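You operate a simulated robot arm through the tools that you are given. There is no shell and no other tool. Be economical: measure what you need, move in short steps, check, and stop when the job is done.

You run a simulated two-armed robot. Do the job below in one go: nothing can be reset, and whatever is moved stays where it is left.

JOB
Pick up the white bottle marked "soap" from the top of the care cabinet with one hand, pass it to the other hand and put it on the top of the pumps bench. Set down upright: white bottle.
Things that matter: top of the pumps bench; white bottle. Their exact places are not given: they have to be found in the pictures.

It is judged by the outcome, as a careful person would: the job done as asked, and still so three seconds after it is handed in. It fails if anything else is knocked over, pushed out of place, dropped, spilled or broken.

ROBOT AND FRAMES
Two 7-joint arms with two-finger parallel grippers on one trunk, on a base that drives. Base frame: it is fixed to the floor where the robot stands at the start and does not move with it; the origin is under the middle of the robot, x ahead of it, y to its left, z up. Lengths are in mm, angles in degrees, forces in N, time in s.
The left shoulder is at the start at [50, 165, 1155], the right one opposite. With the tool pointing down near the work surface each hand reaches from about 240 to 700 mm from the robot's upright axis, wherever it stands, measured 20 degrees to its own side. Places, roughly: top of the pumps bench [600, 3600, 800]. Payload 3.91 kg a hand.
The tool frame of a hand sits at the grasp point between the pads (the TCP): z along the fingers, y along the line on which they close. The tips reach 30 mm beyond it. The gripper opens to 110 mm. The fingers are 20 mm wide and 10 mm thick; the gripper's body (48 by 112 mm) begins 55 mm behind the TCP.
Orientation is told as [roll, pitch, yaw] about the base's x, y, z axes, in that order, counted from this pose: with the fingers straight down and closing along the base's y, the tool's x points along the base's -x, its y along +y and its z along -z.

CONTROLS
- The arms move only by the tool nudge_tool. It takes "left_series", "right_series" or both (then of equal length, played together; a hand with none holds still); each is a list of rows, each a list of 7 numbers: the turn, a rotation vector about the tool's x, y, z in degrees, then the shift along the tool's x, y, z in mm, then the opening in per cent of the stroke, from 0 (shut) to 100 (fully open). In form: [[wx, wy, wz, tx, ty, tz, fingers], ...]. A call has 1 to 12 rows; each row is the pose to reach, as a shift and turn from the pose commanded when the call began, along the tool's axes at that moment. Rows are played at 5 a second. More than 50 mm and 8.6 degrees between two rows, or a gripper value outside its range, and nothing of the call is played. A pose out of reach is approached as far as the arm can. The call stops where the force on the tool passes 40 N (or 10 N more than at its start, if that is more) or the arm is blocked; 0.2 s more then pass. The fingers move at their own pace (about 45 mm/s each) and stop on an object; they squeeze with about 27 N. The grip force told is the motor's: it shows also when the fingers shut on nothing. Time passes only in rows, and 0.2 s behind the last, so rows that repeat a pose let the fingers close. The reply holds the time, the measured pose of the TCP, the force on the tool along the base axes, the opening and the grip force, in the units named above and with some noise, with the torque about the TCP (base axes, N m) and any sound that the robot's microphone picked up.
- Cameras (640 x 400 px; columns grow to the right, rows downward): "scene" is now at [118.3, 22, 1340.2]; the picture's right is [0.25, -0.97, 0.00], its down [-0.40, -0.10, -0.91] and it looks along [0.88, 0.23, -0.41] (base axes); focal length 285 px, centre (320, 200). "left" rides on the left gripper at [73, -17, -103] in its tool frame; the picture's right is [0.23, 0.97, 0.00], its down [-0.76, 0.18, -0.62] and it looks along [-0.61, 0.14, 0.78] (tool axes); focal length 222 px, centre (320, 200). "right" rides on the right gripper at [72, 17, -103] in its tool frame; the picture's right is [-0.23, 0.97, 0.00], its down [-0.76, -0.18, -0.62] and it looks along [-0.61, -0.14, 0.78] (tool axes); focal length 222 px, centre (320, 200).
- grab_frame(camera): a new picture of that camera. No time passes.
- lift_body(by): slides the trunk up (or, below 0, down) by that many mm; the arms and the scene camera ride with it, the base frame stays. It gives what a move gives, with no picture.
- roll_base(legs): drives the robot by 1 to 6 legs, each [ahead, left, turn to the left] in mm, mm and degrees, along the robot's own axes; the way and the turn of a leg run together, so that a leg with both is an arc; at most 1500 mm and 180 degrees a leg. The arms and the cameras ride along, it lands a little off, and it stops where it bumps. It gives what a move gives.
- pan_tilt(pan, tilt): turns the head with the scene camera to pan (to the left, within 80 degrees either way) and tilt (down, from -29 to 69), counted from straight ahead of the robot. It gives what a move gives.
- locate(camera, pixels): there is no depth. For up to 12 entries [column, row, z] of the newest picture of that camera ("zoom" is the newest enlarged one), the place [x, y] in the base frame at which the ray of that pixel passes the height z, good to about 2 mm. No time passes.
- inspect(camera, box): a new picture of the part [left, top, right, bottom] of that camera's present view, enlarged. No time passes.
- sign_off(): hands the job in; it is judged then, once.

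Keep the steps short. Do not move on a guess: measure, check each grasp and each placing, and mend mistakes. In all there are 80 turns and 58 pictures (those below and enlarged ones count). Leave the grippers open and the arms clear of the work at the hand-in unless told otherwise, and finish with a single line.

The tools are called after ">>>" by a JSON object that holds its "op" and its "data". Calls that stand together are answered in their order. nudge_tool: Moves the arms, as the interface text tells. Its arguments: {"type":"object","properties":{"left_series":{"type":"array","items":{"type":"array","items":{"type":"number"}}},"right_series":{"type":"array","items":{"type":"array","items":{"type":"number"}}}},"required":[]} The other tools are called the same way: lift_body (by) slides the trunk up or down; roll_base (legs) drives the base; pan_tilt (pan, tilt) turns the head that bears the scene camera; grab_frame (camera) takes a picture; locate (camera, pixels) gives the place at which the rays of pixels pass given heights; inspect (camera, box) takes an enlarged picture of a part of a camera's view; sign_off () hands the job in.

At the start:

```text
clock: 0.0
left_position: [355.0, 316.1, 1175.7]
left_tool_rot: [0.0, 0.0, 0.1]
left_wrist_force: [0.1, -0.9, 0.1]
left_torque: [-0.03, 0.05, 0.01]
left_opening: 110.0
left_grip_force: 0.1
right_position: [414.6, -35.8, 1181.7]
right_tool_rot: [0.0, 0.0, 0.0]
right_wrist_force: [0.3, 0.0, -0.7]
right_torque: [0.02, -0.01, -0.01]
right_opening: 110.2
right_grip_force: 0.0
trunk travel left (down, up): [-375.0, 128.0]
robot x, y, heading: [-1.5, 1.0, 0.2]
head pan, tilt: [14.6, 24.3]
```

scene: 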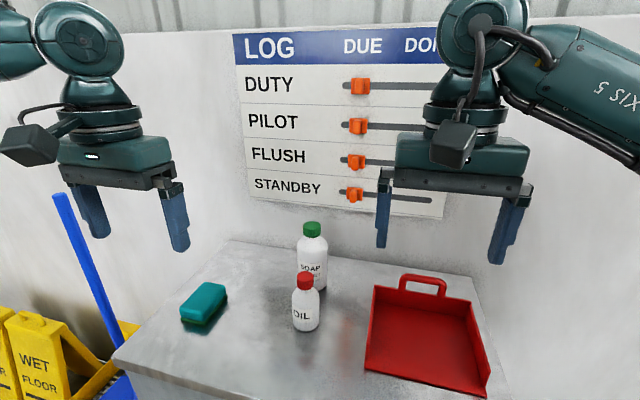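
right: 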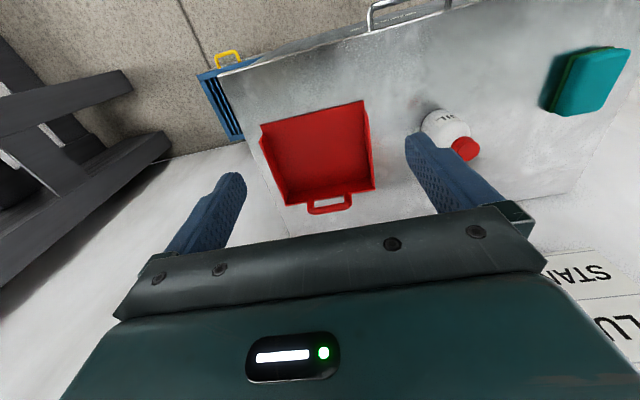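
left: 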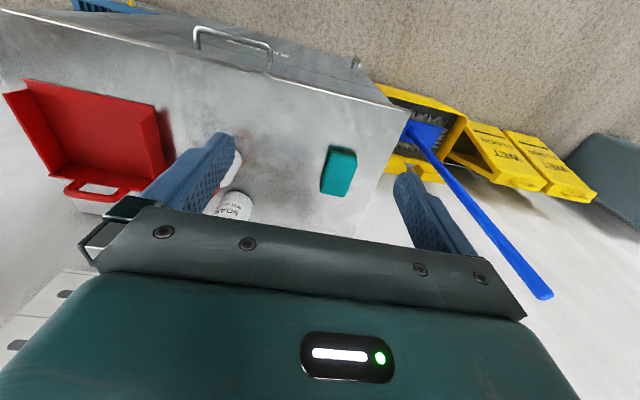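

I see the soap bottle (green cap, about px 312,255) behind the oil bottle (px 305,300). I'll enlarge that area and measure.

>>> {"op": "inspect", "data": {"camera": "scene", "box": [240, 200, 400, 350]}}

>>> {"op": "locate", "data": {"camera": "scene", "pixels": [[305, 328, 860], [312, 288, 860], [312, 226, 1040], [305, 277, 960], [204, 318, 860], [228, 240, 860], [470, 275, 860], [120, 360, 860]]}}

```text
2.67 times, centred on (320, 275) of scene
```

zoom: 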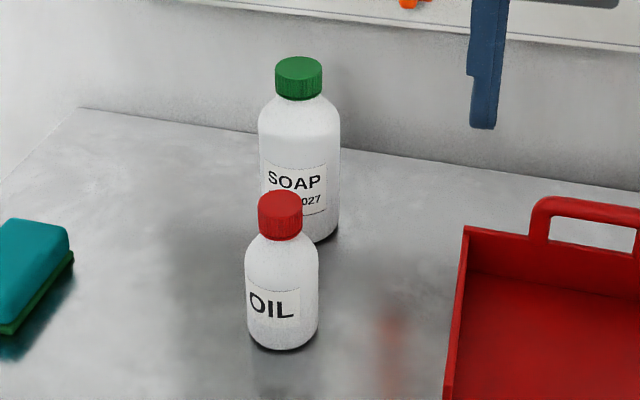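

```text
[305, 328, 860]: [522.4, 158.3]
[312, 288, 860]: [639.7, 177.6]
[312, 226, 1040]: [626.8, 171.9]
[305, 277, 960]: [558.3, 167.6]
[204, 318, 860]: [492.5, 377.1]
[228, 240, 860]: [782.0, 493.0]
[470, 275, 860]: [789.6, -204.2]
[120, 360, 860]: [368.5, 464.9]
```

The soap bottle stands near (665,180), close to the reach limit. I'll look left toward the pumps bench before planning the handover, and then look back.

>>> {"op": "pan_tilt", "data": {"pan": 78, "tilt": 15}}

>>> {"op": "grab_frame", "data": {"camera": "scene"}}

>>> {"op": "inspect", "data": {"camera": "scene", "box": [240, 140, 400, 240]}}

>>> {"op": "pan_tilt", "data": {"pan": 15, "tilt": 35}}

>>> {"op": "grab_frame", "data": {"camera": "scene"}}

```text
clock: 1.3
left_position: [356.1, 316.1, 1175.5]
left_tool_rot: [-0.1, 0.0, 0.2]
left_wrist_force: [-1.2, -0.7, -0.9]
left_torque: [0.0, -0.01, 0.01]
left_opening: 110.0
left_grip_force: 0.0
right_position: [415.0, -35.0, 1180.9]
right_tool_rot: [0.1, 0.0, 0.1]
right_wrist_force: [0.0, 0.1, -1.0]
right_torque: [0.02, 0.0, -0.01]
right_opening: 110.1
right_grip_force: 0.1
trunk travel left (down, up): [-375.0, 128.0]
robot x, y, heading: [0.3, 1.5, 0.3]
head pan, tilt: [78.0, 15.0]
```

```text
53 pictures are left
```

scene: 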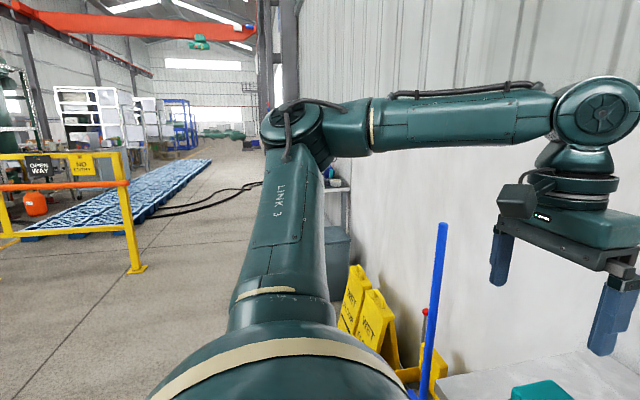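

```text
4.00 times, centred on (320, 190) of scene
```

zoom: 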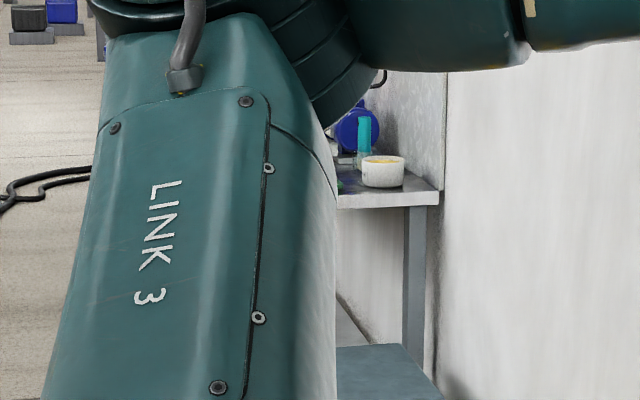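

```text
clock: 2.7
left_position: [355.1, 316.5, 1177.0]
left_tool_rot: [-0.1, -0.1, 0.1]
left_wrist_force: [-0.6, 0.3, -0.1]
left_torque: [-0.01, 0.0, 0.02]
left_opening: 110.2
left_grip_force: 0.0
right_position: [416.2, -35.1, 1181.3]
right_tool_rot: [0.0, 0.0, 0.1]
right_wrist_force: [0.4, -0.2, -0.2]
right_torque: [0.01, 0.01, 0.03]
right_opening: 110.0
right_grip_force: 0.3
trunk travel left (down, up): [-375.0, 128.0]
robot x, y, heading: [-0.2, 2.4, 0.1]
head pan, tilt: [15.0, 35.0]
```

```text
51 pictures are left
```

scene: 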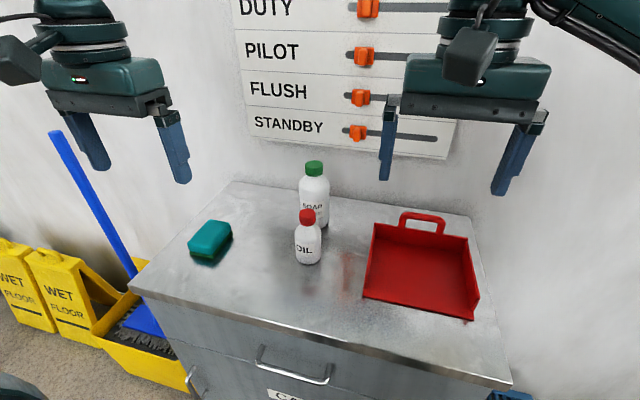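

The bench is cluttered (blue pump, bowl). Now I'll measure the cabinet edges and the bottle from this view.

>>> {"op": "inspect", "data": {"camera": "scene", "box": [270, 150, 350, 270]}}

>>> {"op": "locate", "data": {"camera": "scene", "pixels": [[300, 338, 860], [300, 382, 750], [130, 288, 860], [510, 380, 860], [232, 182, 860], [470, 215, 860], [314, 163, 1020], [307, 263, 860]]}}

```text
3.33 times, centred on (310, 210) of scene
```

zoom: 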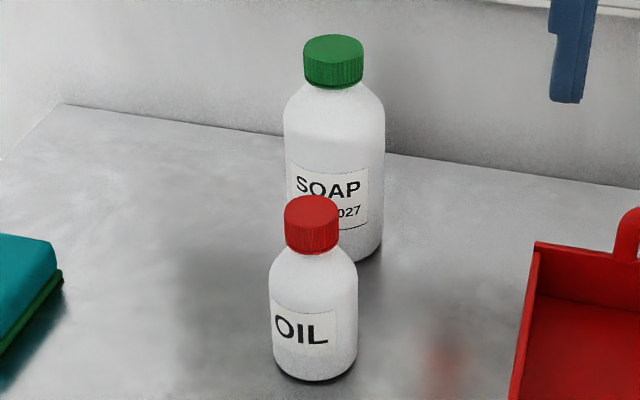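

```text
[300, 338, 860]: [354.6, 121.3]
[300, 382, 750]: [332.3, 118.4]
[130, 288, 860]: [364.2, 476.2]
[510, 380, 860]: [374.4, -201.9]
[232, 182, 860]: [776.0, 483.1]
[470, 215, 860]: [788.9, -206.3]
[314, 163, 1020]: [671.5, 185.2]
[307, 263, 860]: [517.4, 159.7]
```

>>> {"op": "locate", "data": {"camera": "zoom", "pixels": [[350, 262, 860], [383, 245, 860], [334, 46, 1010], [334, 46, 1030], [304, 46, 1020], [364, 46, 1020], [284, 120, 970], [385, 120, 970], [271, 240, 940], [354, 270, 930], [311, 206, 960], [314, 381, 860]]}}

>>> {"op": "inspect", "data": {"camera": "left", "box": [180, 120, 280, 240]}}

```text
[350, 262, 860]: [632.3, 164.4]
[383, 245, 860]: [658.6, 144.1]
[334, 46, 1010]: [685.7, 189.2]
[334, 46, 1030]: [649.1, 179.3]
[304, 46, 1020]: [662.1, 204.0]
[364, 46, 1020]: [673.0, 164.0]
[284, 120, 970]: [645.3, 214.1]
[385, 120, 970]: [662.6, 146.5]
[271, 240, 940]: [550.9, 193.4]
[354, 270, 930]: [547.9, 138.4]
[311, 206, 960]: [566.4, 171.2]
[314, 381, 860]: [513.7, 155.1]
```

```text
3.33 times, centred on (230, 180) of left
```

zoom: 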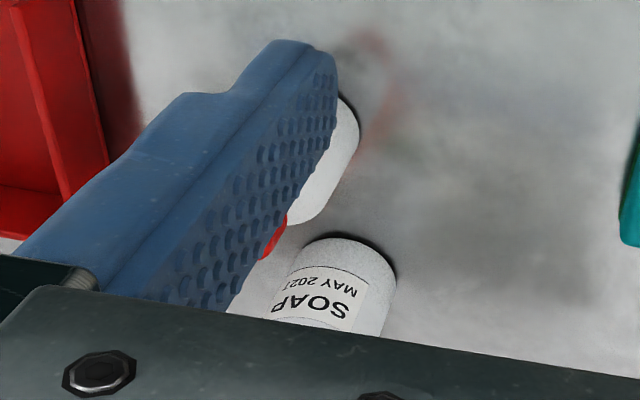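

>>> {"op": "locate", "data": {"camera": "zoom", "pixels": [[342, 236, 860], [395, 272, 860], [298, 258, 860]]}}

```text
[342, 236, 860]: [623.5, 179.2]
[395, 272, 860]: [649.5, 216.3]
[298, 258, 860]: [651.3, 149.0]
```

Bottle fix: axis near (659,181), diameter 70, top at about z 1024, cap about 40. The left hand will take it top-down at the shoulder. I'll move above it first, staying high.

>>> {"op": "nudge_tool", "data": {"left_series": [[0, 0, 0, -40, -17, 0, 100], [0, 0, 0, -80, -34, 0, 100], [0, 0, 0, -120, -51, 0, 100], [0, 0, 0, -160, -68, 0, 100], [0, 0, 0, -200, -85, 0, 100], [0, 0, 0, -240, -102, 0, 100], [0, 0, 0, -275, -120, 20, 100], [0, 0, 0, -304, -135, 50, 100], [0, 0, 0, -304, -135, 50, 100]]}}

>>> {"op": "grab_frame", "data": {"camera": "left"}}

>>> {"op": "grab_frame", "data": {"camera": "scene"}}

```text
clock: 4.7
left_position: [560.6, 238.2, 1110.1]
left_tool_rot: [-0.1, -0.2, 0.1]
left_wrist_force: [0.2, 1.0, -0.4]
left_torque: [0.0, -0.02, -0.01]
left_opening: 110.0
left_grip_force: 0.1
left hand out of reach, approached as far as the arm can: row 5, 6, 7, 8, 9
right_position: [415.4, -35.4, 1181.9]
right_tool_rot: [0.0, 0.1, 0.0]
right_wrist_force: [0.3, 0.1, -0.4]
right_torque: [-0.02, 0.02, 0.02]
right_opening: 110.1
right_grip_force: 0.0
trunk travel left (down, up): [-375.0, 128.0]
robot x, y, heading: [-0.9, 0.2, -0.3]
head pan, tilt: [15.0, 35.0]
```

```text
48 pictures are left
```

left: 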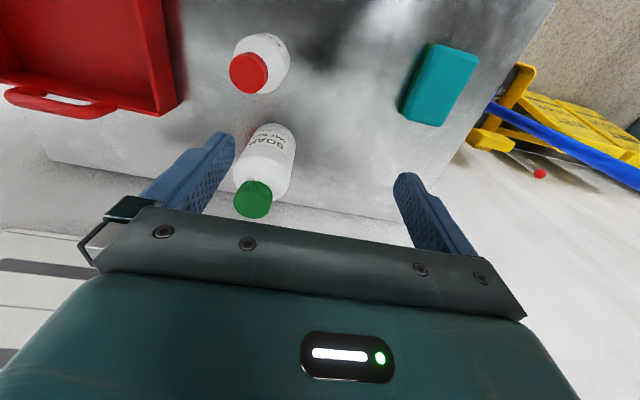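

```text
47 pictures are left
```

scene: 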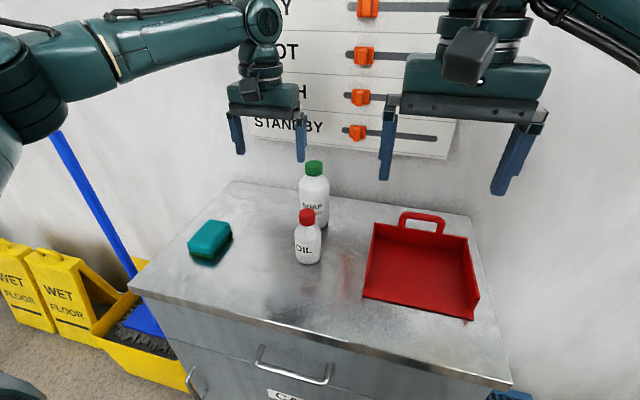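

The arm stops short at this height. I'll check the room between the base and the cabinet before driving closer.

>>> {"op": "pan_tilt", "data": {"pan": 0, "tilt": 69}}

>>> {"op": "grab_frame", "data": {"camera": "scene"}}

```text
clock: 5.7
left_position: [560.0, 239.0, 1110.6]
left_tool_rot: [0.1, -0.1, 0.1]
left_wrist_force: [-0.1, 0.1, -0.1]
left_torque: [0.03, -0.02, 0.0]
left_opening: 109.9
left_grip_force: 0.2
right_position: [414.4, -35.1, 1181.8]
right_tool_rot: [0.1, 0.0, 0.0]
right_wrist_force: [-0.2, 0.4, -0.4]
right_torque: [0.02, 0.02, 0.0]
right_opening: 109.9
right_grip_force: 0.1
trunk travel left (down, up): [-375.0, 128.0]
robot x, y, heading: [2.7, 1.4, -0.0]
head pan, tilt: [0.0, 68.8]
```

```text
46 pictures are left
```

scene: 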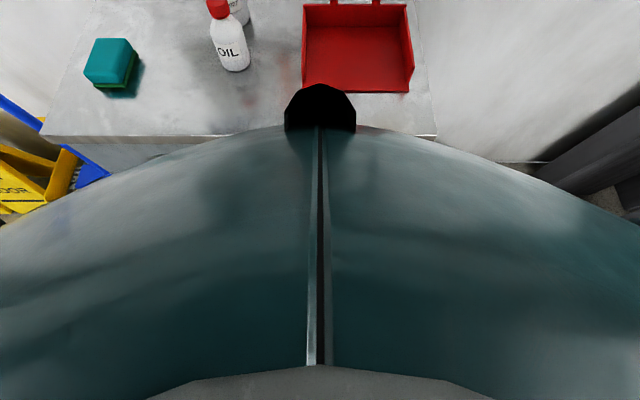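

The torso hides the base, so I'd rather not drive blind. Raising the trunk puts the shoulder higher above the grasp, which gives more forward reach.

>>> {"op": "lift_body", "data": {"by": 126}}

>>> {"op": "pan_tilt", "data": {"pan": 15, "tilt": 35}}

>>> {"op": "nudge_tool", "data": {"left_series": [[0, 0, 0, 0, 0, 40, 100], [0, 0, 0, 0, 0, 80, 100], [0, 0, 0, 0, 0, 120, 100], [0, 0, 0, 0, 0, 150, 100]]}}

```text
clock: 7.2
left_position: [559.1, 239.3, 1237.8]
left_tool_rot: [0.0, -0.1, 0.2]
left_wrist_force: [-0.4, 0.3, -0.4]
left_torque: [-0.01, -0.03, 0.02]
left_opening: 110.1
left_grip_force: 0.0
right_position: [415.5, -36.0, 1307.3]
right_tool_rot: [0.0, 0.0, 0.1]
right_wrist_force: [0.4, 0.1, 0.9]
right_torque: [-0.03, -0.01, 0.01]
right_opening: 109.9
right_grip_force: 0.0
trunk travel left (down, up): [-501.0, 2.0]
robot x, y, heading: [-1.0, -1.3, -0.0]
head pan, tilt: [0.0, 68.8]
```

```text
clock: 8.2
left_position: [560.2, 238.0, 1237.0]
left_tool_rot: [0.0, 0.0, 0.1]
left_wrist_force: [-0.6, 0.5, -0.6]
left_torque: [0.0, 0.01, -0.02]
left_opening: 110.1
left_grip_force: 0.0
right_position: [415.3, -35.9, 1307.5]
right_tool_rot: [-0.1, 0.0, 0.0]
right_wrist_force: [1.2, -0.3, 0.9]
right_torque: [-0.02, -0.02, -0.01]
right_opening: 109.7
right_grip_force: 0.1
trunk travel left (down, up): [-501.0, 2.0]
robot x, y, heading: [-2.7, -2.7, 0.1]
head pan, tilt: [15.0, 35.0]
```

```text
clock: 9.2
left_position: [547.6, 243.9, 1091.3]
left_tool_rot: [-0.2, -0.2, 0.0]
left_wrist_force: [0.6, -0.3, 0.3]
left_torque: [0.04, 0.01, 0.0]
left_opening: 109.7
left_grip_force: 0.0
left hand out of reach, approached as far as the arm can: row 3, 4
right_position: [416.0, -36.6, 1308.2]
right_tool_rot: [-0.1, 0.0, 0.0]
right_wrist_force: [-0.7, 0.5, 0.1]
right_torque: [-0.02, -0.03, -0.01]
right_opening: 110.0
right_grip_force: 0.0
trunk travel left (down, up): [-501.0, 2.0]
robot x, y, heading: [1.1, -0.8, 0.1]
head pan, tilt: [15.0, 35.0]
```

>>> {"op": "grab_frame", "data": {"camera": "scene"}}

>>> {"op": "nudge_tool", "data": {"left_series": [[0, 0, 0, 40, 0, 0, 100], [0, 0, 0, 80, 0, 0, 100], [0, 0, 0, 120, 0, 0, 100]]}}

```text
45 pictures are left
```

scene: 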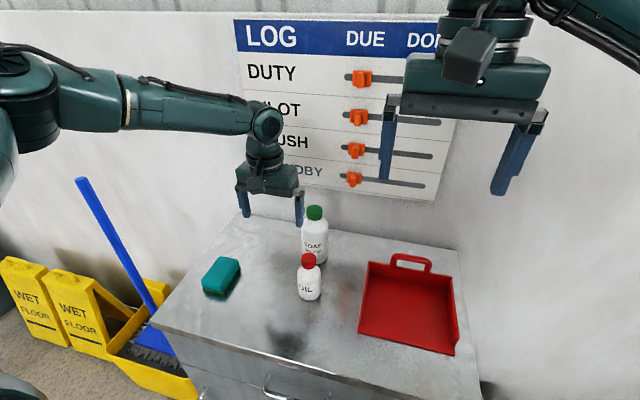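

```text
clock: 10.0
left_position: [430.3, 242.9, 1091.7]
left_tool_rot: [-0.1, -0.2, 0.1]
left_wrist_force: [0.2, 0.3, 0.1]
left_torque: [0.01, -0.01, -0.03]
left_opening: 110.1
left_grip_force: 0.0
right_position: [413.9, -36.0, 1309.4]
right_tool_rot: [0.0, -0.1, 0.0]
right_wrist_force: [-0.1, 0.2, -0.3]
right_torque: [-0.02, -0.01, -0.03]
right_opening: 110.1
right_grip_force: 0.1
trunk travel left (down, up): [-501.0, 2.0]
robot x, y, heading: [1.5, -2.2, -0.1]
head pan, tilt: [15.0, 35.0]
```

>>> {"op": "nudge_tool", "data": {"left_series": [[0, 0, 0, 0, -30, 0, 100], [0, 0, 0, 0, -62, 0, 100], [0, 0, 0, -40, -62, 0, 100], [0, 0, 0, -80, -62, 0, 100], [0, 0, 0, -120, -62, 0, 100], [0, 0, 0, -160, -62, 0, 100], [0, 0, 0, -200, -62, 0, 100], [0, 0, 0, -229, -62, 0, 100]]}}

```text
clock: 11.8
left_position: [555.1, 241.4, 1118.3]
left_tool_rot: [0.0, 0.0, 0.2]
left_wrist_force: [0.7, -0.3, 0.2]
left_torque: [0.02, 0.04, 0.02]
left_opening: 109.9
left_grip_force: 0.1
left hand out of reach, approached as far as the arm can: row 4, 5, 6, 7, 8
right_position: [415.2, -35.4, 1306.9]
right_tool_rot: [-0.1, 0.0, -0.1]
right_wrist_force: [-0.5, -0.8, 0.6]
right_torque: [-0.01, -0.01, 0.0]
right_opening: 110.0
right_grip_force: 0.0
trunk travel left (down, up): [-501.0, 2.0]
robot x, y, heading: [-0.5, -0.2, -0.1]
head pan, tilt: [15.0, 35.0]
```

The limit isn't arm length (the elbow is still strongly bent), so hand yaw or elbow attitude must be what binds. The bottle is round, so I'll back off and try a clockwise yaw on the way out, still above the bottle's top.

>>> {"op": "nudge_tool", "data": {"left_series": [[0, 0, 0, 45, 0, 0, 100], [0, 0, 8, 80, 0, 0, 100], [0, 0, 16, 80, -15, 0, 100], [0, 0, 24, 80, -30, 0, 100], [0, 0, 30, 50, -45, 0, 100], [0, 0, 30, 20, -60, 0, 100], [0, 0, 30, -20, -60, 0, 100], [0, 0, 30, -60, -60, 0, 100], [0, 0, 30, -100, -60, 0, 100]]}}

```text
clock: 13.8
left_position: [557.7, 236.4, 1140.4]
left_tool_rot: [0.0, 0.1, -29.9]
left_wrist_force: [-0.3, 0.1, 0.4]
left_torque: [-0.01, -0.01, 0.0]
left_opening: 109.8
left_grip_force: 0.1
left hand out of reach, approached as far as the arm can: row 6, 7, 8, 9
right_position: [414.5, -35.2, 1308.9]
right_tool_rot: [0.0, 0.0, 0.0]
right_wrist_force: [-0.6, 0.6, -0.1]
right_torque: [-0.01, 0.02, 0.0]
right_opening: 109.9
right_grip_force: 0.0
trunk travel left (down, up): [-501.0, 2.0]
robot x, y, heading: [0.6, -0.5, 0.1]
head pan, tilt: [15.0, 35.0]
```

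Yaw makes no difference. I'll test reach at a lower height, well to the left of the bottles (y about 310, clear of the sponge top), to understand the limit.

>>> {"op": "nudge_tool", "data": {"left_series": [[0, 0, -8, 30, 30, 0, 100], [0, 0, -16, 60, 60, 0, 100], [0, 0, -24, 80, 80, 20, 100], [0, 0, -30, 60, 110, 60, 100], [0, 0, -30, 60, 120, 100, 100], [0, 0, -30, 60, 120, 140, 100]]}}

>>> {"op": "grab_frame", "data": {"camera": "scene"}}

```text
refused: row 4 steps farther than a row can; nothing moved
```

```text
44 pictures are left
```

scene: 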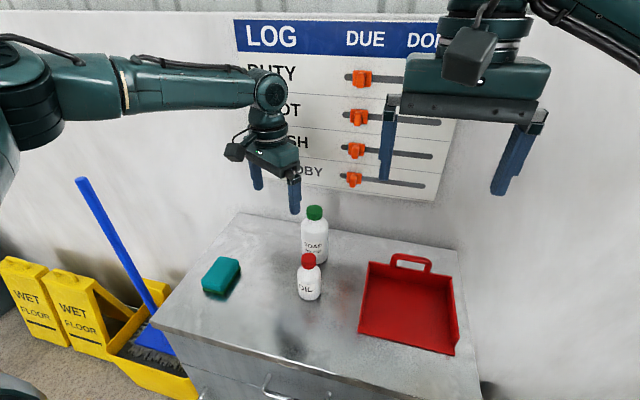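

>>> {"op": "nudge_tool", "data": {"left_series": [[0, 0, -7, 35, 3, 0, 100], [0, 0, -14, 70, 6, 0, 100], [0, 0, -21, 105, 9, 0, 100], [0, 0, -28, 130, 11, 20, 100], [0, 0, -30, 130, 11, 60, 100], [0, 0, -30, 130, 11, 100, 100], [0, 0, -30, 130, 11, 140, 100], [0, 0, -30, 130, 11, 162, 100]]}}

>>> {"op": "nudge_tool", "data": {"left_series": [[0, 0, 0, -40, 0, 0, 100], [0, 0, 0, -80, 0, 0, 100], [0, 0, 0, -120, 0, 0, 100], [0, 0, 0, -160, 0, 0, 100]]}}

>>> {"op": "grab_frame", "data": {"camera": "scene"}}

```text
clock: 15.6
left_position: [449.1, 309.5, 979.7]
left_tool_rot: [-0.1, -0.1, 0.1]
left_wrist_force: [-1.1, -0.8, 0.2]
left_torque: [-0.05, -0.04, 0.01]
left_opening: 109.9
left_grip_force: 0.0
right_position: [414.8, -36.6, 1307.7]
right_tool_rot: [0.0, 0.0, -0.1]
right_wrist_force: [0.9, 0.2, -0.2]
right_torque: [0.0, 0.03, 0.02]
right_opening: 109.9
right_grip_force: 0.1
trunk travel left (down, up): [-501.0, 2.0]
robot x, y, heading: [0.3, -1.0, 0.1]
head pan, tilt: [15.0, 35.0]
```

```text
clock: 16.6
left_position: [542.8, 324.7, 1016.0]
left_tool_rot: [0.0, -0.1, 0.1]
left_wrist_force: [-0.1, 0.9, -0.5]
left_torque: [0.01, -0.03, -0.01]
left_opening: 110.1
left_grip_force: 0.2
left hand out of reach, approached as far as the arm can: row 2, 3, 4
right_position: [414.7, -34.8, 1307.0]
right_tool_rot: [0.1, -0.1, -0.1]
right_wrist_force: [0.7, -0.4, 0.3]
right_torque: [-0.03, 0.01, -0.04]
right_opening: 109.7
right_grip_force: 0.0
trunk travel left (down, up): [-501.0, 2.0]
robot x, y, heading: [-2.7, -4.0, -0.2]
head pan, tilt: [15.0, 35.0]
```

```text
43 pictures are left
```

scene: 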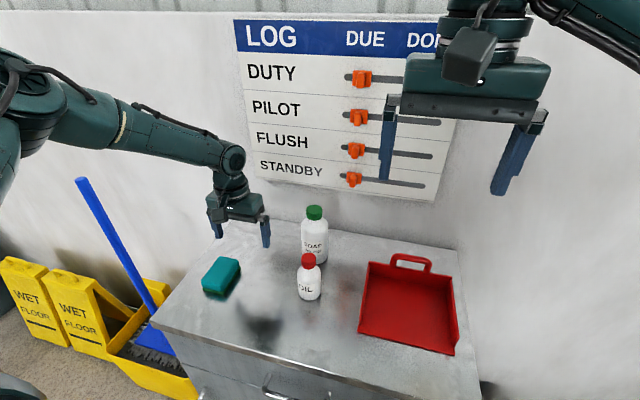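

Reach ends near 520 mm from shoulder to wrist, so the robot must get closer. I'll retract the left hand and tip it so its camera sees the floor gap between the base and the cabinet.

>>> {"op": "nudge_tool", "data": {"left_series": [[0, 0, 0, 45, 0, -10, 100], [0, 0, 0, 90, 0, -20, 100], [0, 8, 0, 135, 0, -30, 100], [0, 16, 0, 180, 0, -40, 100], [0, 24, 0, 220, 0, -50, 100], [0, 32, 0, 255, 0, -60, 100], [0, 40, 0, 275, 0, -60, 100], [0, 48, 0, 275, 0, -60, 100]]}}

>>> {"op": "grab_frame", "data": {"camera": "left"}}

```text
clock: 18.4
left_position: [265.5, 321.7, 1076.3]
left_tool_rot: [-0.2, 48.0, 0.0]
left_wrist_force: [0.0, 0.9, 0.4]
left_torque: [0.02, 0.02, 0.01]
left_opening: 109.9
left_grip_force: 0.1
right_position: [415.0, -36.2, 1308.6]
right_tool_rot: [0.0, 0.0, 0.0]
right_wrist_force: [0.4, -0.1, 0.4]
right_torque: [-0.02, -0.01, 0.01]
right_opening: 110.0
right_grip_force: 0.1
trunk travel left (down, up): [-501.0, 2.0]
robot x, y, heading: [0.4, 3.4, 0.0]
head pan, tilt: [15.0, 35.0]
```

```text
42 pictures are left
```

left: 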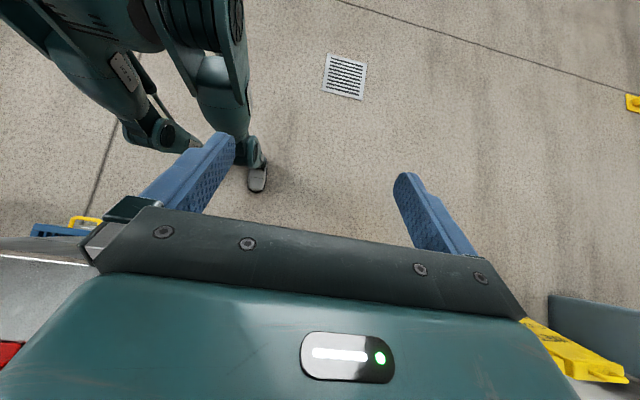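

The base has legs. One foot shows at px (257,182). I'll locate it and the cabinet edge.

>>> {"op": "locate", "data": {"camera": "left", "pixels": [[257, 190, 0], [268, 165, 0], [165, 140, 0], [165, 140, 300], [165, 140, 500], [165, 140, 150], [45, 240, 860], [70, 238, 0]]}}

>>> {"op": "inspect", "data": {"camera": "left", "box": [0, 0, 300, 250]}}

```text
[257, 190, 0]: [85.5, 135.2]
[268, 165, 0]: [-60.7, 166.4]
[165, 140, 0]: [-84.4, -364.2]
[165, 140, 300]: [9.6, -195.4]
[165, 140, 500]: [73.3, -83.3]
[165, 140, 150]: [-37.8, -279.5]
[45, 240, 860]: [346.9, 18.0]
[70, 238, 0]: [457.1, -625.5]
```

```text
1.60 times, centred on (150, 125) of left
```

zoom: 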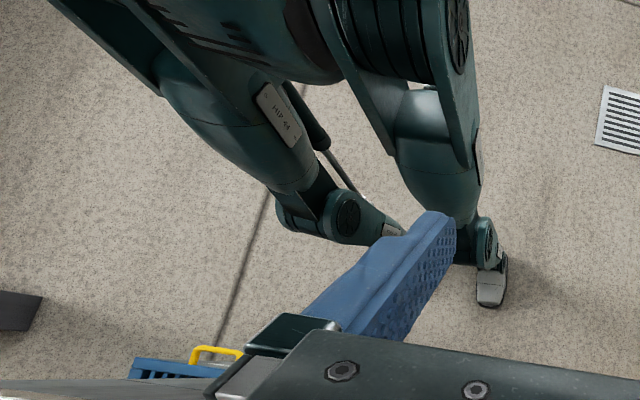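

The toes reach only x≈86 and the cabinet handle is at about 335, so there is room. I'll set the hand upright and high again, then drive 150 ahead.

>>> {"op": "nudge_tool", "data": {"left_series": [[0, -8, 0, 15, 0, -10, 100], [0, -16, 0, 30, 0, -20, 100], [0, -24, 0, 45, 0, -30, 100], [0, -32, 0, 60, 0, -40, 100], [0, -40, 0, 70, 0, -60, 100], [0, -48, 0, 75, 0, -75, 100]]}}

>>> {"op": "roll_base", "data": {"legs": [[150, 0, 0]]}}

>>> {"op": "grab_frame", "data": {"camera": "scene"}}

```text
clock: 19.8
left_position: [272.4, 322.6, 1180.9]
left_tool_rot: [-0.1, -0.1, 0.1]
left_wrist_force: [-0.2, 0.0, 0.2]
left_torque: [0.0, 0.02, 0.0]
left_opening: 110.0
left_grip_force: 0.0
right_position: [415.0, -34.3, 1308.1]
right_tool_rot: [0.0, 0.1, 0.1]
right_wrist_force: [-0.4, 0.3, -0.3]
right_torque: [-0.01, -0.03, 0.02]
right_opening: 110.1
right_grip_force: 0.0
trunk travel left (down, up): [-501.0, 2.0]
robot x, y, heading: [-2.9, -2.0, 0.2]
head pan, tilt: [15.0, 35.0]
```

```text
clock: 21.0
left_position: [354.2, 322.6, 1181.5]
left_tool_rot: [-0.1, -0.2, 0.1]
left_wrist_force: [-0.2, -0.2, -1.4]
left_torque: [0.0, -0.02, -0.01]
left_opening: 109.9
left_grip_force: 0.1
right_position: [498.4, -35.6, 1307.6]
right_tool_rot: [0.0, 0.0, -0.2]
right_wrist_force: [-0.6, 0.3, -0.1]
right_torque: [-0.02, -0.05, 0.0]
right_opening: 110.0
right_grip_force: 0.0
trunk travel left (down, up): [-501.0, 2.0]
robot x, y, heading: [85.2, -1.2, 0.1]
head pan, tilt: [15.0, 35.0]
stopped in leg 1: the robot was blocked; the commanded pose is now the measured one
```

```text
40 pictures are left
```

scene: 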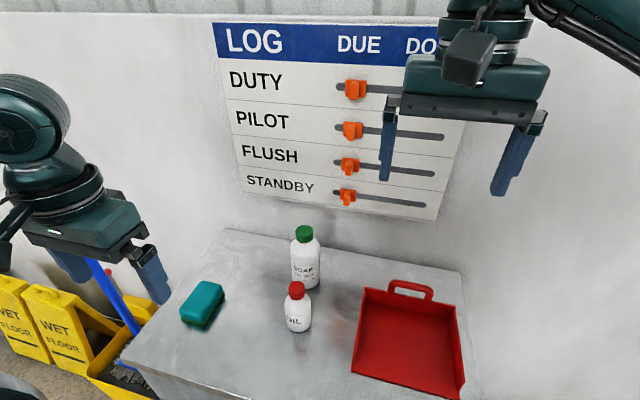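

It stopped at x=85, so the footprint is bigger than it looks. The items all look upright. I'll re-measure the bottle.

>>> {"op": "inspect", "data": {"camera": "scene", "box": [260, 215, 340, 335]}}

>>> {"op": "locate", "data": {"camera": "scene", "pixels": [[303, 228, 1024], [298, 331, 860], [225, 230, 860], [463, 272, 860], [320, 282, 860]]}}

```text
3.33 times, centred on (300, 275) of scene
```

zoom: 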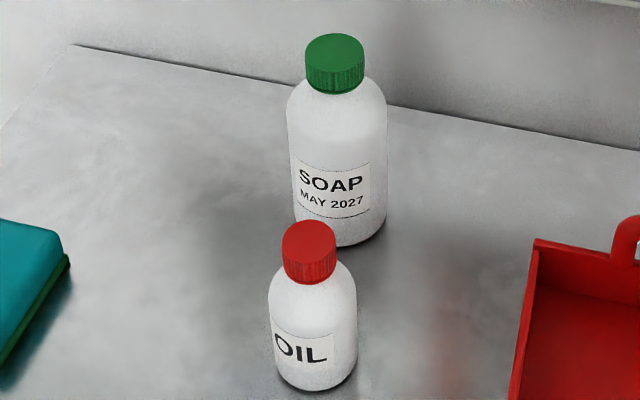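

```text
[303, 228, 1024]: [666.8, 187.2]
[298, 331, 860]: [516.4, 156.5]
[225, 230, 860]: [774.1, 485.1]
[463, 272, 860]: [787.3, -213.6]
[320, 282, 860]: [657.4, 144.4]
```

Nothing shifted. I'll approach with the fingers tipped 20° forward, which pulls the wrist back about 60 mm and keeps everything above the oil bottle, to a spot above the soap.

>>> {"op": "nudge_tool", "data": {"left_series": [[0, -4, 0, -40, -18, 0, 100], [0, -8, 0, -80, -36, 0, 100], [0, -12, 0, -120, -54, 10, 100], [0, -16, 0, -160, -72, 30, 100], [0, -20, 0, -200, -90, 50, 100], [0, -20, 0, -235, -108, 70, 100], [0, -20, 0, -270, -125, 90, 100], [0, -20, 0, -301, -141, 96, 100], [0, -20, 0, -301, -141, 96, 100]]}}

>>> {"op": "grab_frame", "data": {"camera": "left"}}

>>> {"op": "grab_frame", "data": {"camera": "scene"}}

```text
clock: 23.0
left_position: [651.1, 189.1, 1090.3]
left_tool_rot: [-0.1, -20.1, 0.1]
left_wrist_force: [-0.6, 0.2, -0.2]
left_torque: [-0.01, 0.01, 0.02]
left_opening: 109.9
left_grip_force: 0.1
left hand out of reach, approached as far as the arm can: row 8, 9
right_position: [498.7, -37.4, 1305.8]
right_tool_rot: [-0.1, 0.2, -0.2]
right_wrist_force: [0.7, 0.5, -0.5]
right_torque: [0.0, -0.01, -0.01]
right_opening: 109.9
right_grip_force: 0.0
trunk travel left (down, up): [-501.0, 2.0]
robot x, y, heading: [84.4, 0.8, -0.1]
head pan, tilt: [15.0, 35.0]
```

```text
38 pictures are left
```

left: 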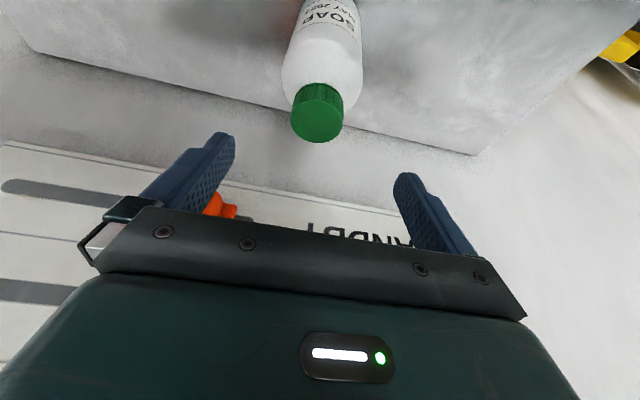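

```text
37 pictures are left
```

scene: 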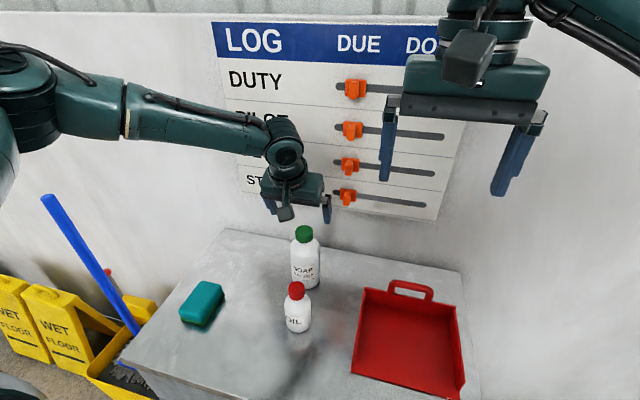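

Nearly in place. I'll check the cap's position through this camera (cap top centre at px 317,117).

>>> {"op": "locate", "data": {"camera": "left", "pixels": [[317, 119, 1024], [291, 122, 1024], [343, 122, 1024], [318, 142, 1024]]}}

```text
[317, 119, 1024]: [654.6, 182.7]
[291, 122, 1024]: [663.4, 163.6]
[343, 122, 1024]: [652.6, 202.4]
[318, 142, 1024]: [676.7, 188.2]
```

The cap axis is at about (657,183). The hand is 6 mm left of it, so I'll tip 5° more for reach and centre it.

>>> {"op": "nudge_tool", "data": {"left_series": [[0, -3, 0, 0, -3, 0, 100], [0, -5, 0, -3, -7, 1, 100], [0, -5, 0, -3, -7, 1, 100]]}}

>>> {"op": "lift_body", "data": {"by": -60}}

>>> {"op": "grab_frame", "data": {"camera": "left"}}

```text
clock: 23.8
left_position: [653.9, 181.6, 1090.3]
left_tool_rot: [-0.1, -25.0, 0.1]
left_wrist_force: [-0.5, 0.4, -0.2]
left_torque: [-0.01, 0.01, -0.01]
left_opening: 110.2
left_grip_force: 0.2
right_position: [499.5, -35.6, 1305.8]
right_tool_rot: [-0.1, 0.2, -0.2]
right_wrist_force: [1.0, 0.4, -0.1]
right_torque: [-0.03, -0.01, 0.06]
right_opening: 110.0
right_grip_force: 0.1
trunk travel left (down, up): [-501.0, 2.0]
robot x, y, heading: [82.4, -1.5, 0.0]
head pan, tilt: [15.0, 35.0]
```

```text
clock: 24.8
left_position: [653.9, 182.2, 1030.7]
left_tool_rot: [-0.1, -25.1, 0.2]
left_wrist_force: [-0.3, -0.3, -0.5]
left_torque: [-0.03, -0.01, 0.01]
left_opening: 110.1
left_grip_force: 0.1
right_position: [498.9, -36.3, 1245.9]
right_tool_rot: [-0.1, 0.2, -0.2]
right_wrist_force: [0.0, 0.1, 0.3]
right_torque: [0.0, 0.02, -0.02]
right_opening: 110.1
right_grip_force: 0.1
trunk travel left (down, up): [-441.0, 62.0]
robot x, y, heading: [85.0, 1.8, -0.2]
head pan, tilt: [15.0, 35.0]
```

```text
36 pictures are left
```

left: 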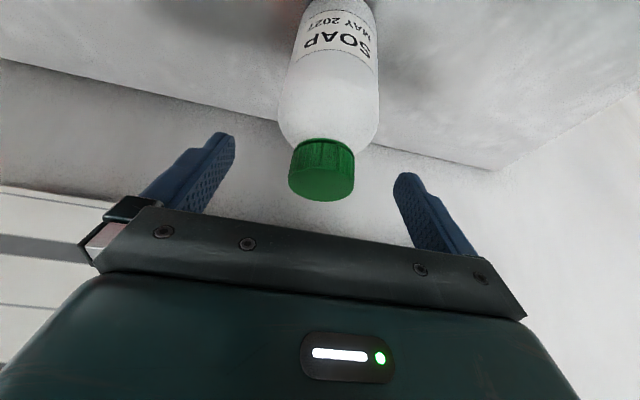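

The bottle is centred between the fingers. I'll lower 46 more; the cap then sits about 40 above the TCP, short of the palm.

>>> {"op": "lift_body", "data": {"by": -46}}

>>> {"op": "grab_frame", "data": {"camera": "left"}}

>>> {"op": "inspect", "data": {"camera": "scene", "box": [220, 140, 400, 310]}}

```text
clock: 25.7
left_position: [652.9, 182.0, 984.6]
left_tool_rot: [-0.1, -25.1, 0.1]
left_wrist_force: [0.1, 0.2, -0.8]
left_torque: [0.0, 0.0, 0.02]
left_opening: 109.9
left_grip_force: 0.0
right_position: [498.3, -36.4, 1200.5]
right_tool_rot: [-0.1, 0.1, -0.2]
right_wrist_force: [-0.3, -0.5, -0.3]
right_torque: [-0.02, -0.04, -0.03]
right_opening: 110.0
right_grip_force: 0.1
trunk travel left (down, up): [-395.0, 108.0]
robot x, y, heading: [82.0, 2.6, -0.0]
head pan, tilt: [15.0, 35.0]
```

```text
35 pictures are left
```

left: 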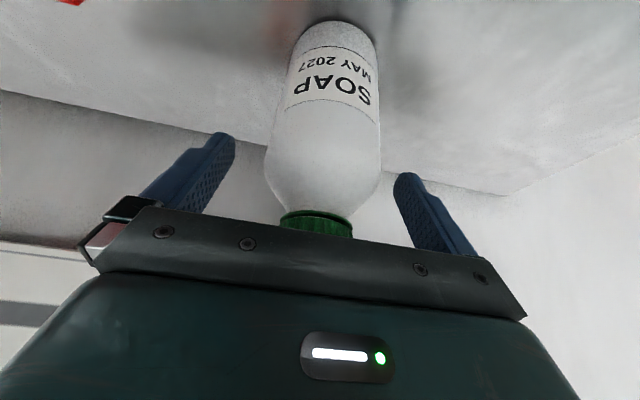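

```text
2.35 times, centred on (310, 225) of scene
```

zoom: 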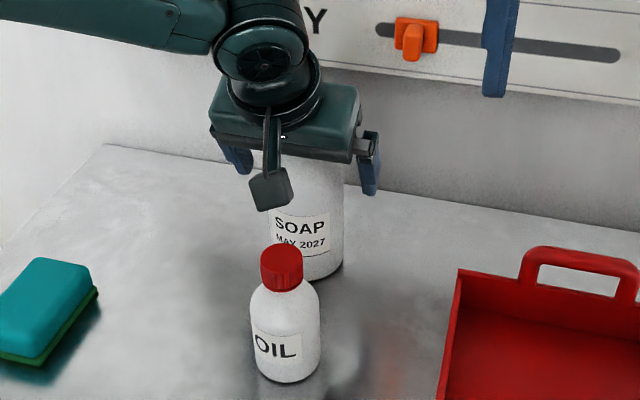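

The fingers straddle the shoulder of the bottle and the cap is clear of the palm. I'll close the grip.

>>> {"op": "nudge_tool", "data": {"left_series": [[0, 0, 0, 0, 0, 0, 80], [0, 0, 0, 0, 0, 0, 70], [0, 0, 0, 0, 0, 0, 60], [0, 0, 0, 0, 0, 0, 40], [0, 0, 0, 0, 0, 0, 20], [0, 0, 0, 0, 0, 0, 20], [0, 0, 0, 0, 0, 0, 20]]}}

>>> {"op": "grab_frame", "data": {"camera": "left"}}

```text
clock: 27.3
left_position: [653.5, 182.6, 984.8]
left_tool_rot: [-0.1, -25.1, 0.2]
left_wrist_force: [-0.1, 2.4, 1.1]
left_torque: [0.11, -0.08, 0.04]
left_opening: 70.2
left_grip_force: 27.1
right_position: [500.0, -35.7, 1201.3]
right_tool_rot: [0.0, 0.3, -0.2]
right_wrist_force: [0.5, 0.3, -0.5]
right_torque: [0.01, 0.01, -0.01]
right_opening: 110.0
right_grip_force: 0.1
trunk travel left (down, up): [-395.0, 108.0]
robot x, y, heading: [84.7, 2.6, -0.0]
head pan, tilt: [15.0, 35.0]
```

```text
33 pictures are left
```

left: 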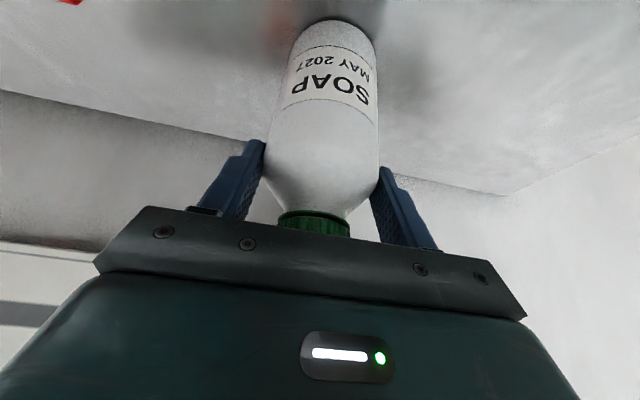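

Held at 70 mm opening and 27 N. I'll lift with the trunk.

>>> {"op": "lift_body", "data": {"by": 20}}

>>> {"op": "lift_body", "data": {"by": 85}}

>>> {"op": "grab_frame", "data": {"camera": "scene"}}

```text
clock: 28.0
left_position: [653.6, 181.1, 1004.5]
left_tool_rot: [-0.1, -24.9, 0.1]
left_wrist_force: [0.6, -0.2, -4.5]
left_torque: [0.01, 0.06, 0.0]
left_opening: 70.1
left_grip_force: 27.2
right_position: [500.5, -36.8, 1221.1]
right_tool_rot: [-0.1, 0.2, -0.2]
right_wrist_force: [-0.3, 0.3, 0.6]
right_torque: [0.01, 0.0, 0.02]
right_opening: 110.0
right_grip_force: 0.2
trunk travel left (down, up): [-415.0, 88.0]
robot x, y, heading: [85.2, 2.0, 0.0]
head pan, tilt: [15.0, 35.0]
```

```text
clock: 29.2
left_position: [654.2, 183.7, 1089.3]
left_tool_rot: [-0.1, -25.1, 0.1]
left_wrist_force: [-0.6, 0.8, -5.2]
left_torque: [-0.01, 0.03, 0.0]
left_opening: 70.1
left_grip_force: 27.2
right_position: [500.5, -36.3, 1304.6]
right_tool_rot: [-0.1, 0.2, -0.2]
right_wrist_force: [0.2, -0.4, 0.4]
right_torque: [0.01, -0.01, -0.01]
right_opening: 109.9
right_grip_force: 0.0
trunk travel left (down, up): [-500.0, 3.0]
robot x, y, heading: [81.7, 2.5, -0.1]
head pan, tilt: [15.0, 35.0]
```

```text
32 pictures are left
```

scene: 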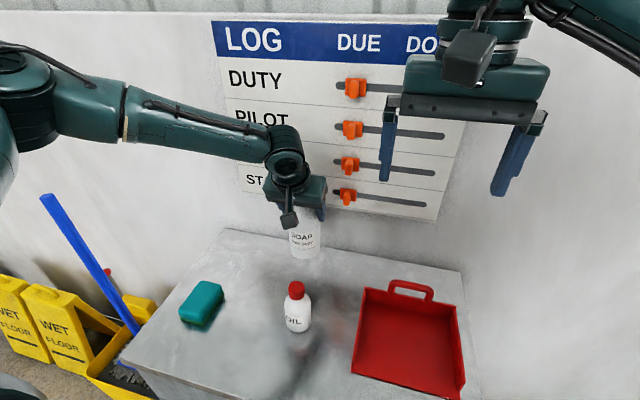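

Lifted, about 0.5 kg. The bottle's bottom is only about 5 mm above the oil cap's height, so I'll raise it by arm while drawing back, then back the base away.

>>> {"op": "nudge_tool", "data": {"left_series": [[0, 0, 0, -6, 0, -36, 20], [0, 0, 0, -11, 0, -72, 20], [0, 0, 0, 0, 0, -100, 20], [0, 0, 0, 12, 0, -116, 20], [0, 0, 0, 12, 0, -116, 20]]}}

```text
clock: 30.4
left_position: [594.1, 182.8, 1189.2]
left_tool_rot: [-0.1, -24.9, 0.2]
left_wrist_force: [0.2, -0.2, -5.7]
left_torque: [-0.01, 0.08, -0.01]
left_opening: 70.4
left_grip_force: 26.9
right_position: [499.3, -36.4, 1305.2]
right_tool_rot: [-0.1, 0.3, -0.1]
right_wrist_force: [-1.0, -0.4, 0.5]
right_torque: [-0.01, -0.02, -0.01]
right_opening: 110.3
right_grip_force: 0.1
trunk travel left (down, up): [-500.0, 3.0]
robot x, y, heading: [83.3, -4.4, -0.1]
head pan, tilt: [15.0, 35.0]
```

The bottle's bottom is at about 1065, clear of everything. I'll back away 400 and look left along the way to the bench.

>>> {"op": "roll_base", "data": {"legs": [[-400, 0, 0]]}}

>>> {"op": "pan_tilt", "data": {"pan": 70, "tilt": 25}}

>>> {"op": "grab_frame", "data": {"camera": "scene"}}

```text
clock: 32.9
left_position: [193.5, 184.2, 1189.6]
left_tool_rot: [0.0, -25.0, 0.3]
left_wrist_force: [0.6, -0.3, -5.7]
left_torque: [0.0, 0.02, 0.0]
left_opening: 69.8
left_grip_force: 26.9
right_position: [101.2, -35.2, 1304.4]
right_tool_rot: [-0.1, 0.2, 0.0]
right_wrist_force: [0.0, 0.8, 0.2]
right_torque: [0.0, 0.05, 0.02]
right_opening: 110.2
right_grip_force: 0.1
trunk travel left (down, up): [-500.0, 3.0]
robot x, y, heading: [-317.4, -1.9, 0.3]
head pan, tilt: [15.0, 35.0]
```

```text
clock: 34.1
left_position: [193.6, 184.5, 1189.2]
left_tool_rot: [-0.1, -25.0, 0.3]
left_wrist_force: [0.1, 0.3, -5.8]
left_torque: [-0.01, 0.06, -0.01]
left_opening: 70.1
left_grip_force: 26.9
right_position: [99.8, -34.3, 1304.8]
right_tool_rot: [-0.1, 0.2, 0.1]
right_wrist_force: [0.2, 0.8, 0.7]
right_torque: [-0.01, -0.01, 0.04]
right_opening: 109.8
right_grip_force: 0.1
trunk travel left (down, up): [-500.0, 3.0]
robot x, y, heading: [-315.4, 0.8, 0.2]
head pan, tilt: [70.0, 25.0]
```

```text
31 pictures are left
```

scene: 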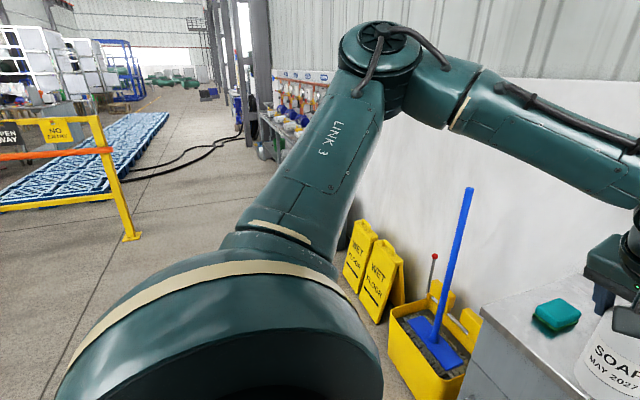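

>>> {"op": "locate", "data": {"camera": "scene", "pixels": [[132, 238, 0], [375, 322, 0], [350, 275, 0], [400, 375, 0], [130, 181, 0], [210, 145, 0], [240, 135, 0], [345, 248, 0], [260, 158, 0]]}}

```text
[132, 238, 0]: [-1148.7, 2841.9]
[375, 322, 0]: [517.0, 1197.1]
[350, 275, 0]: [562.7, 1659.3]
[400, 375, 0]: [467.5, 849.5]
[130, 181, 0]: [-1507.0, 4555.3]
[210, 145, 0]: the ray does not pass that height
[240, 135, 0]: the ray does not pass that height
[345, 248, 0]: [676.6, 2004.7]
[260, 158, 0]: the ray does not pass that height
```

The corridor at x≈-300 is clear. I'll do the handover here: the left hand brings the bottle in front of the chest, yawed -90 so its camera side points left. The right hand moves to the right side, yawed +90 to come in from there.

>>> {"op": "nudge_tool", "data": {"left_series": [[3.46, 0, 7.41, 8, -13, -2, 20], [6.93, 0, 14.82, 17, -25, -4, 20], [10.39, 0, 22.23, 25, -38, -5, 20], [13.85, 0, 29.64, 33, -51, -7, 20], [17.32, 0, 37.05, 41, -64, -9, 20], [20.78, 0, 44.45, 50, -76, -11, 20], [24.25, 0, 51.86, 58, -89, -13, 20], [27.71, 0, 59.27, 66, -102, -15, 20], [31.17, 0, 66.68, 75, -115, -16, 20], [34.64, 0, 74.09, 83, -127, -18, 20], [38.1, 0, 81.5, 91, -140, -20, 20]], "right_series": [[0, 0, -8.18, 8, -20, 14, 100], [0, 0, -16.36, 16, -41, 28, 100], [0, 0, -24.5, 23, -61, 42, 100], [0, 0, -32.7, 31, -81, 56, 100], [0, 0, -40.9, 39, -102, 70, 100], [0, 0, -49.1, 47, -122, 85, 100], [0, 0, -57.3, 55, -143, 99, 100], [0, 0, -65.4, 63, -163, 113, 100], [0, 0, -73.6, 70, -183, 127, 100], [0, 0, -81.8, 78, -204, 141, 100], [0, 0, -90, 86, -224, 155, 100]]}}

>>> {"op": "pan_tilt", "data": {"pan": 0, "tilt": 40}}

>>> {"op": "grab_frame", "data": {"camera": "scene"}}

```text
clock: 36.5
left_position: [102.9, 43.0, 1170.3]
left_tool_rot: [0.2, -25.2, -89.7]
left_wrist_force: [0.1, -0.7, -0.4]
left_torque: [0.0, -0.01, 0.0]
left_opening: 21.9
left_grip_force: 0.0
right_position: [-65.6, -199.0, 1191.8]
right_tool_rot: [0.3, 0.1, 85.3]
right_wrist_force: [-0.3, 1.2, -1.0]
right_torque: [-0.02, 0.01, 0.02]
right_opening: 110.1
right_grip_force: 0.0
right hand out of reach, approached as far as the arm can: row 9, 10, 11
trunk travel left (down, up): [-500.0, 3.0]
robot x, y, heading: [-315.3, -2.7, 0.1]
head pan, tilt: [70.0, 25.0]
```

```text
clock: 37.9
left_position: [102.1, 43.5, 1169.9]
left_tool_rot: [-0.1, -25.1, -89.7]
left_wrist_force: [0.3, 0.3, 0.3]
left_torque: [-0.01, 0.03, 0.04]
left_opening: 21.8
left_grip_force: 0.1
right_position: [-64.4, -199.6, 1191.2]
right_tool_rot: [0.2, 0.1, 85.3]
right_wrist_force: [0.3, -0.5, -0.9]
right_torque: [0.01, -0.03, 0.01]
right_opening: 109.9
right_grip_force: 0.2
trunk travel left (down, up): [-500.0, 3.0]
robot x, y, heading: [-315.8, 3.1, -0.2]
head pan, tilt: [0.0, 40.0]
```

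```text
30 pictures are left
```

scene: 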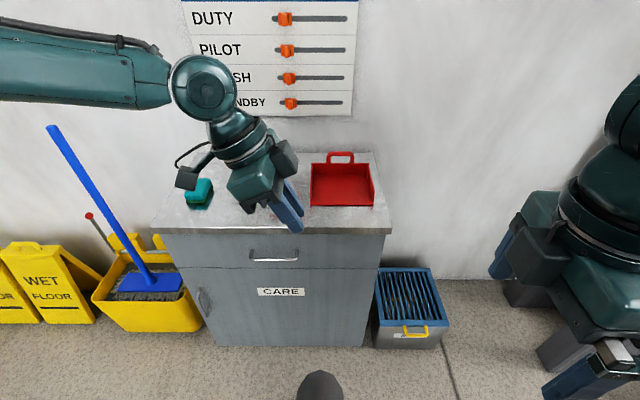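

The left hand closed to 22 mm with no load: the bottle is no longer in it. I'll stop and look for it on the floor near the feet.

>>> {"op": "pan_tilt", "data": {"pan": 25, "tilt": 60}}

>>> {"op": "grab_frame", "data": {"camera": "scene"}}

>>> {"op": "grab_frame", "data": {"camera": "left"}}

>>> {"op": "grab_frame", "data": {"camera": "right"}}

```text
clock: 38.8
left_position: [104.6, 42.7, 1168.9]
left_tool_rot: [0.0, -25.1, -89.6]
left_wrist_force: [0.1, -0.9, 0.1]
left_torque: [0.0, -0.01, 0.03]
left_opening: 22.0
left_grip_force: 0.0
right_position: [-63.9, -200.1, 1191.7]
right_tool_rot: [0.1, 0.1, 85.1]
right_wrist_force: [0.8, 0.6, 0.6]
right_torque: [0.0, 0.03, 0.02]
right_opening: 110.2
right_grip_force: 0.0
trunk travel left (down, up): [-500.0, 3.0]
robot x, y, heading: [-316.1, -0.1, 0.0]
head pan, tilt: [25.0, 60.0]
```

```text
29 pictures are left
```

scene: 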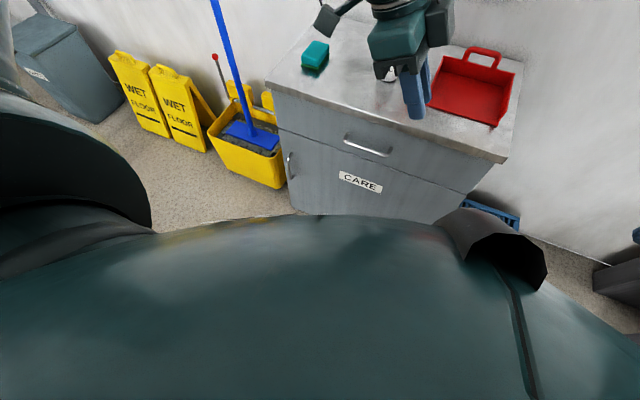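

```text
28 pictures are left
```

left: 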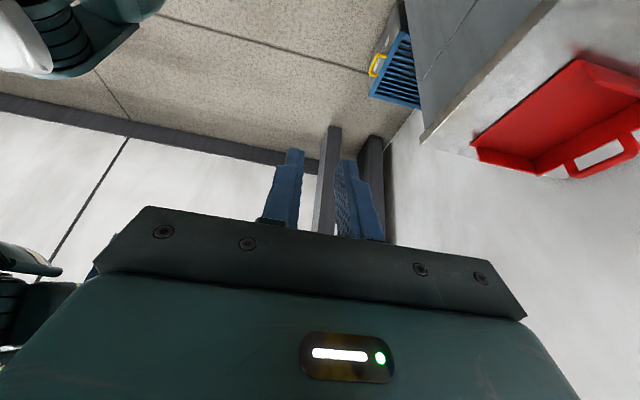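

```text
27 pictures are left
```

right: 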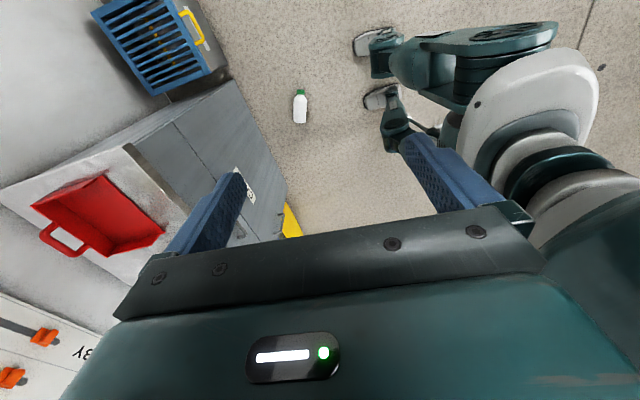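

The bottle is on the floor at about px (300,105) in the right-hand picture. I'll enlarge it and locate it.

>>> {"op": "inspect", "data": {"camera": "right", "box": [260, 70, 340, 140]}}

>>> {"op": "locate", "data": {"camera": "right", "pixels": [[300, 92, 0], [300, 122, 0], [300, 92, 164], [300, 122, 35], [300, 92, 35], [293, 108, 35], [307, 108, 35], [370, 40, 0], [375, 100, 0], [238, 85, 860], [287, 190, 0]]}}

```text
5.71 times, centred on (300, 105) of right
```

zoom: 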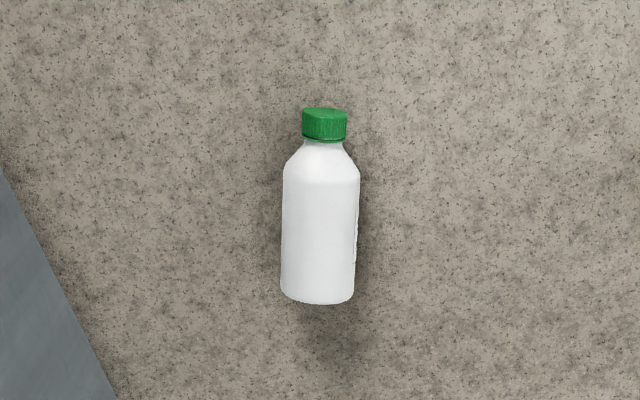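

```text
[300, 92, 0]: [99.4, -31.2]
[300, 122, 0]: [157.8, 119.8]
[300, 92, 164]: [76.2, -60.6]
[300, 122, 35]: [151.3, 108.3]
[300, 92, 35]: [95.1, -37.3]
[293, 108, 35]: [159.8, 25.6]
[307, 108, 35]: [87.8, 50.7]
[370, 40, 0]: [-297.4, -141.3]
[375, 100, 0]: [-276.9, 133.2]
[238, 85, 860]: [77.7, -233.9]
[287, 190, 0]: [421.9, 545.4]
```

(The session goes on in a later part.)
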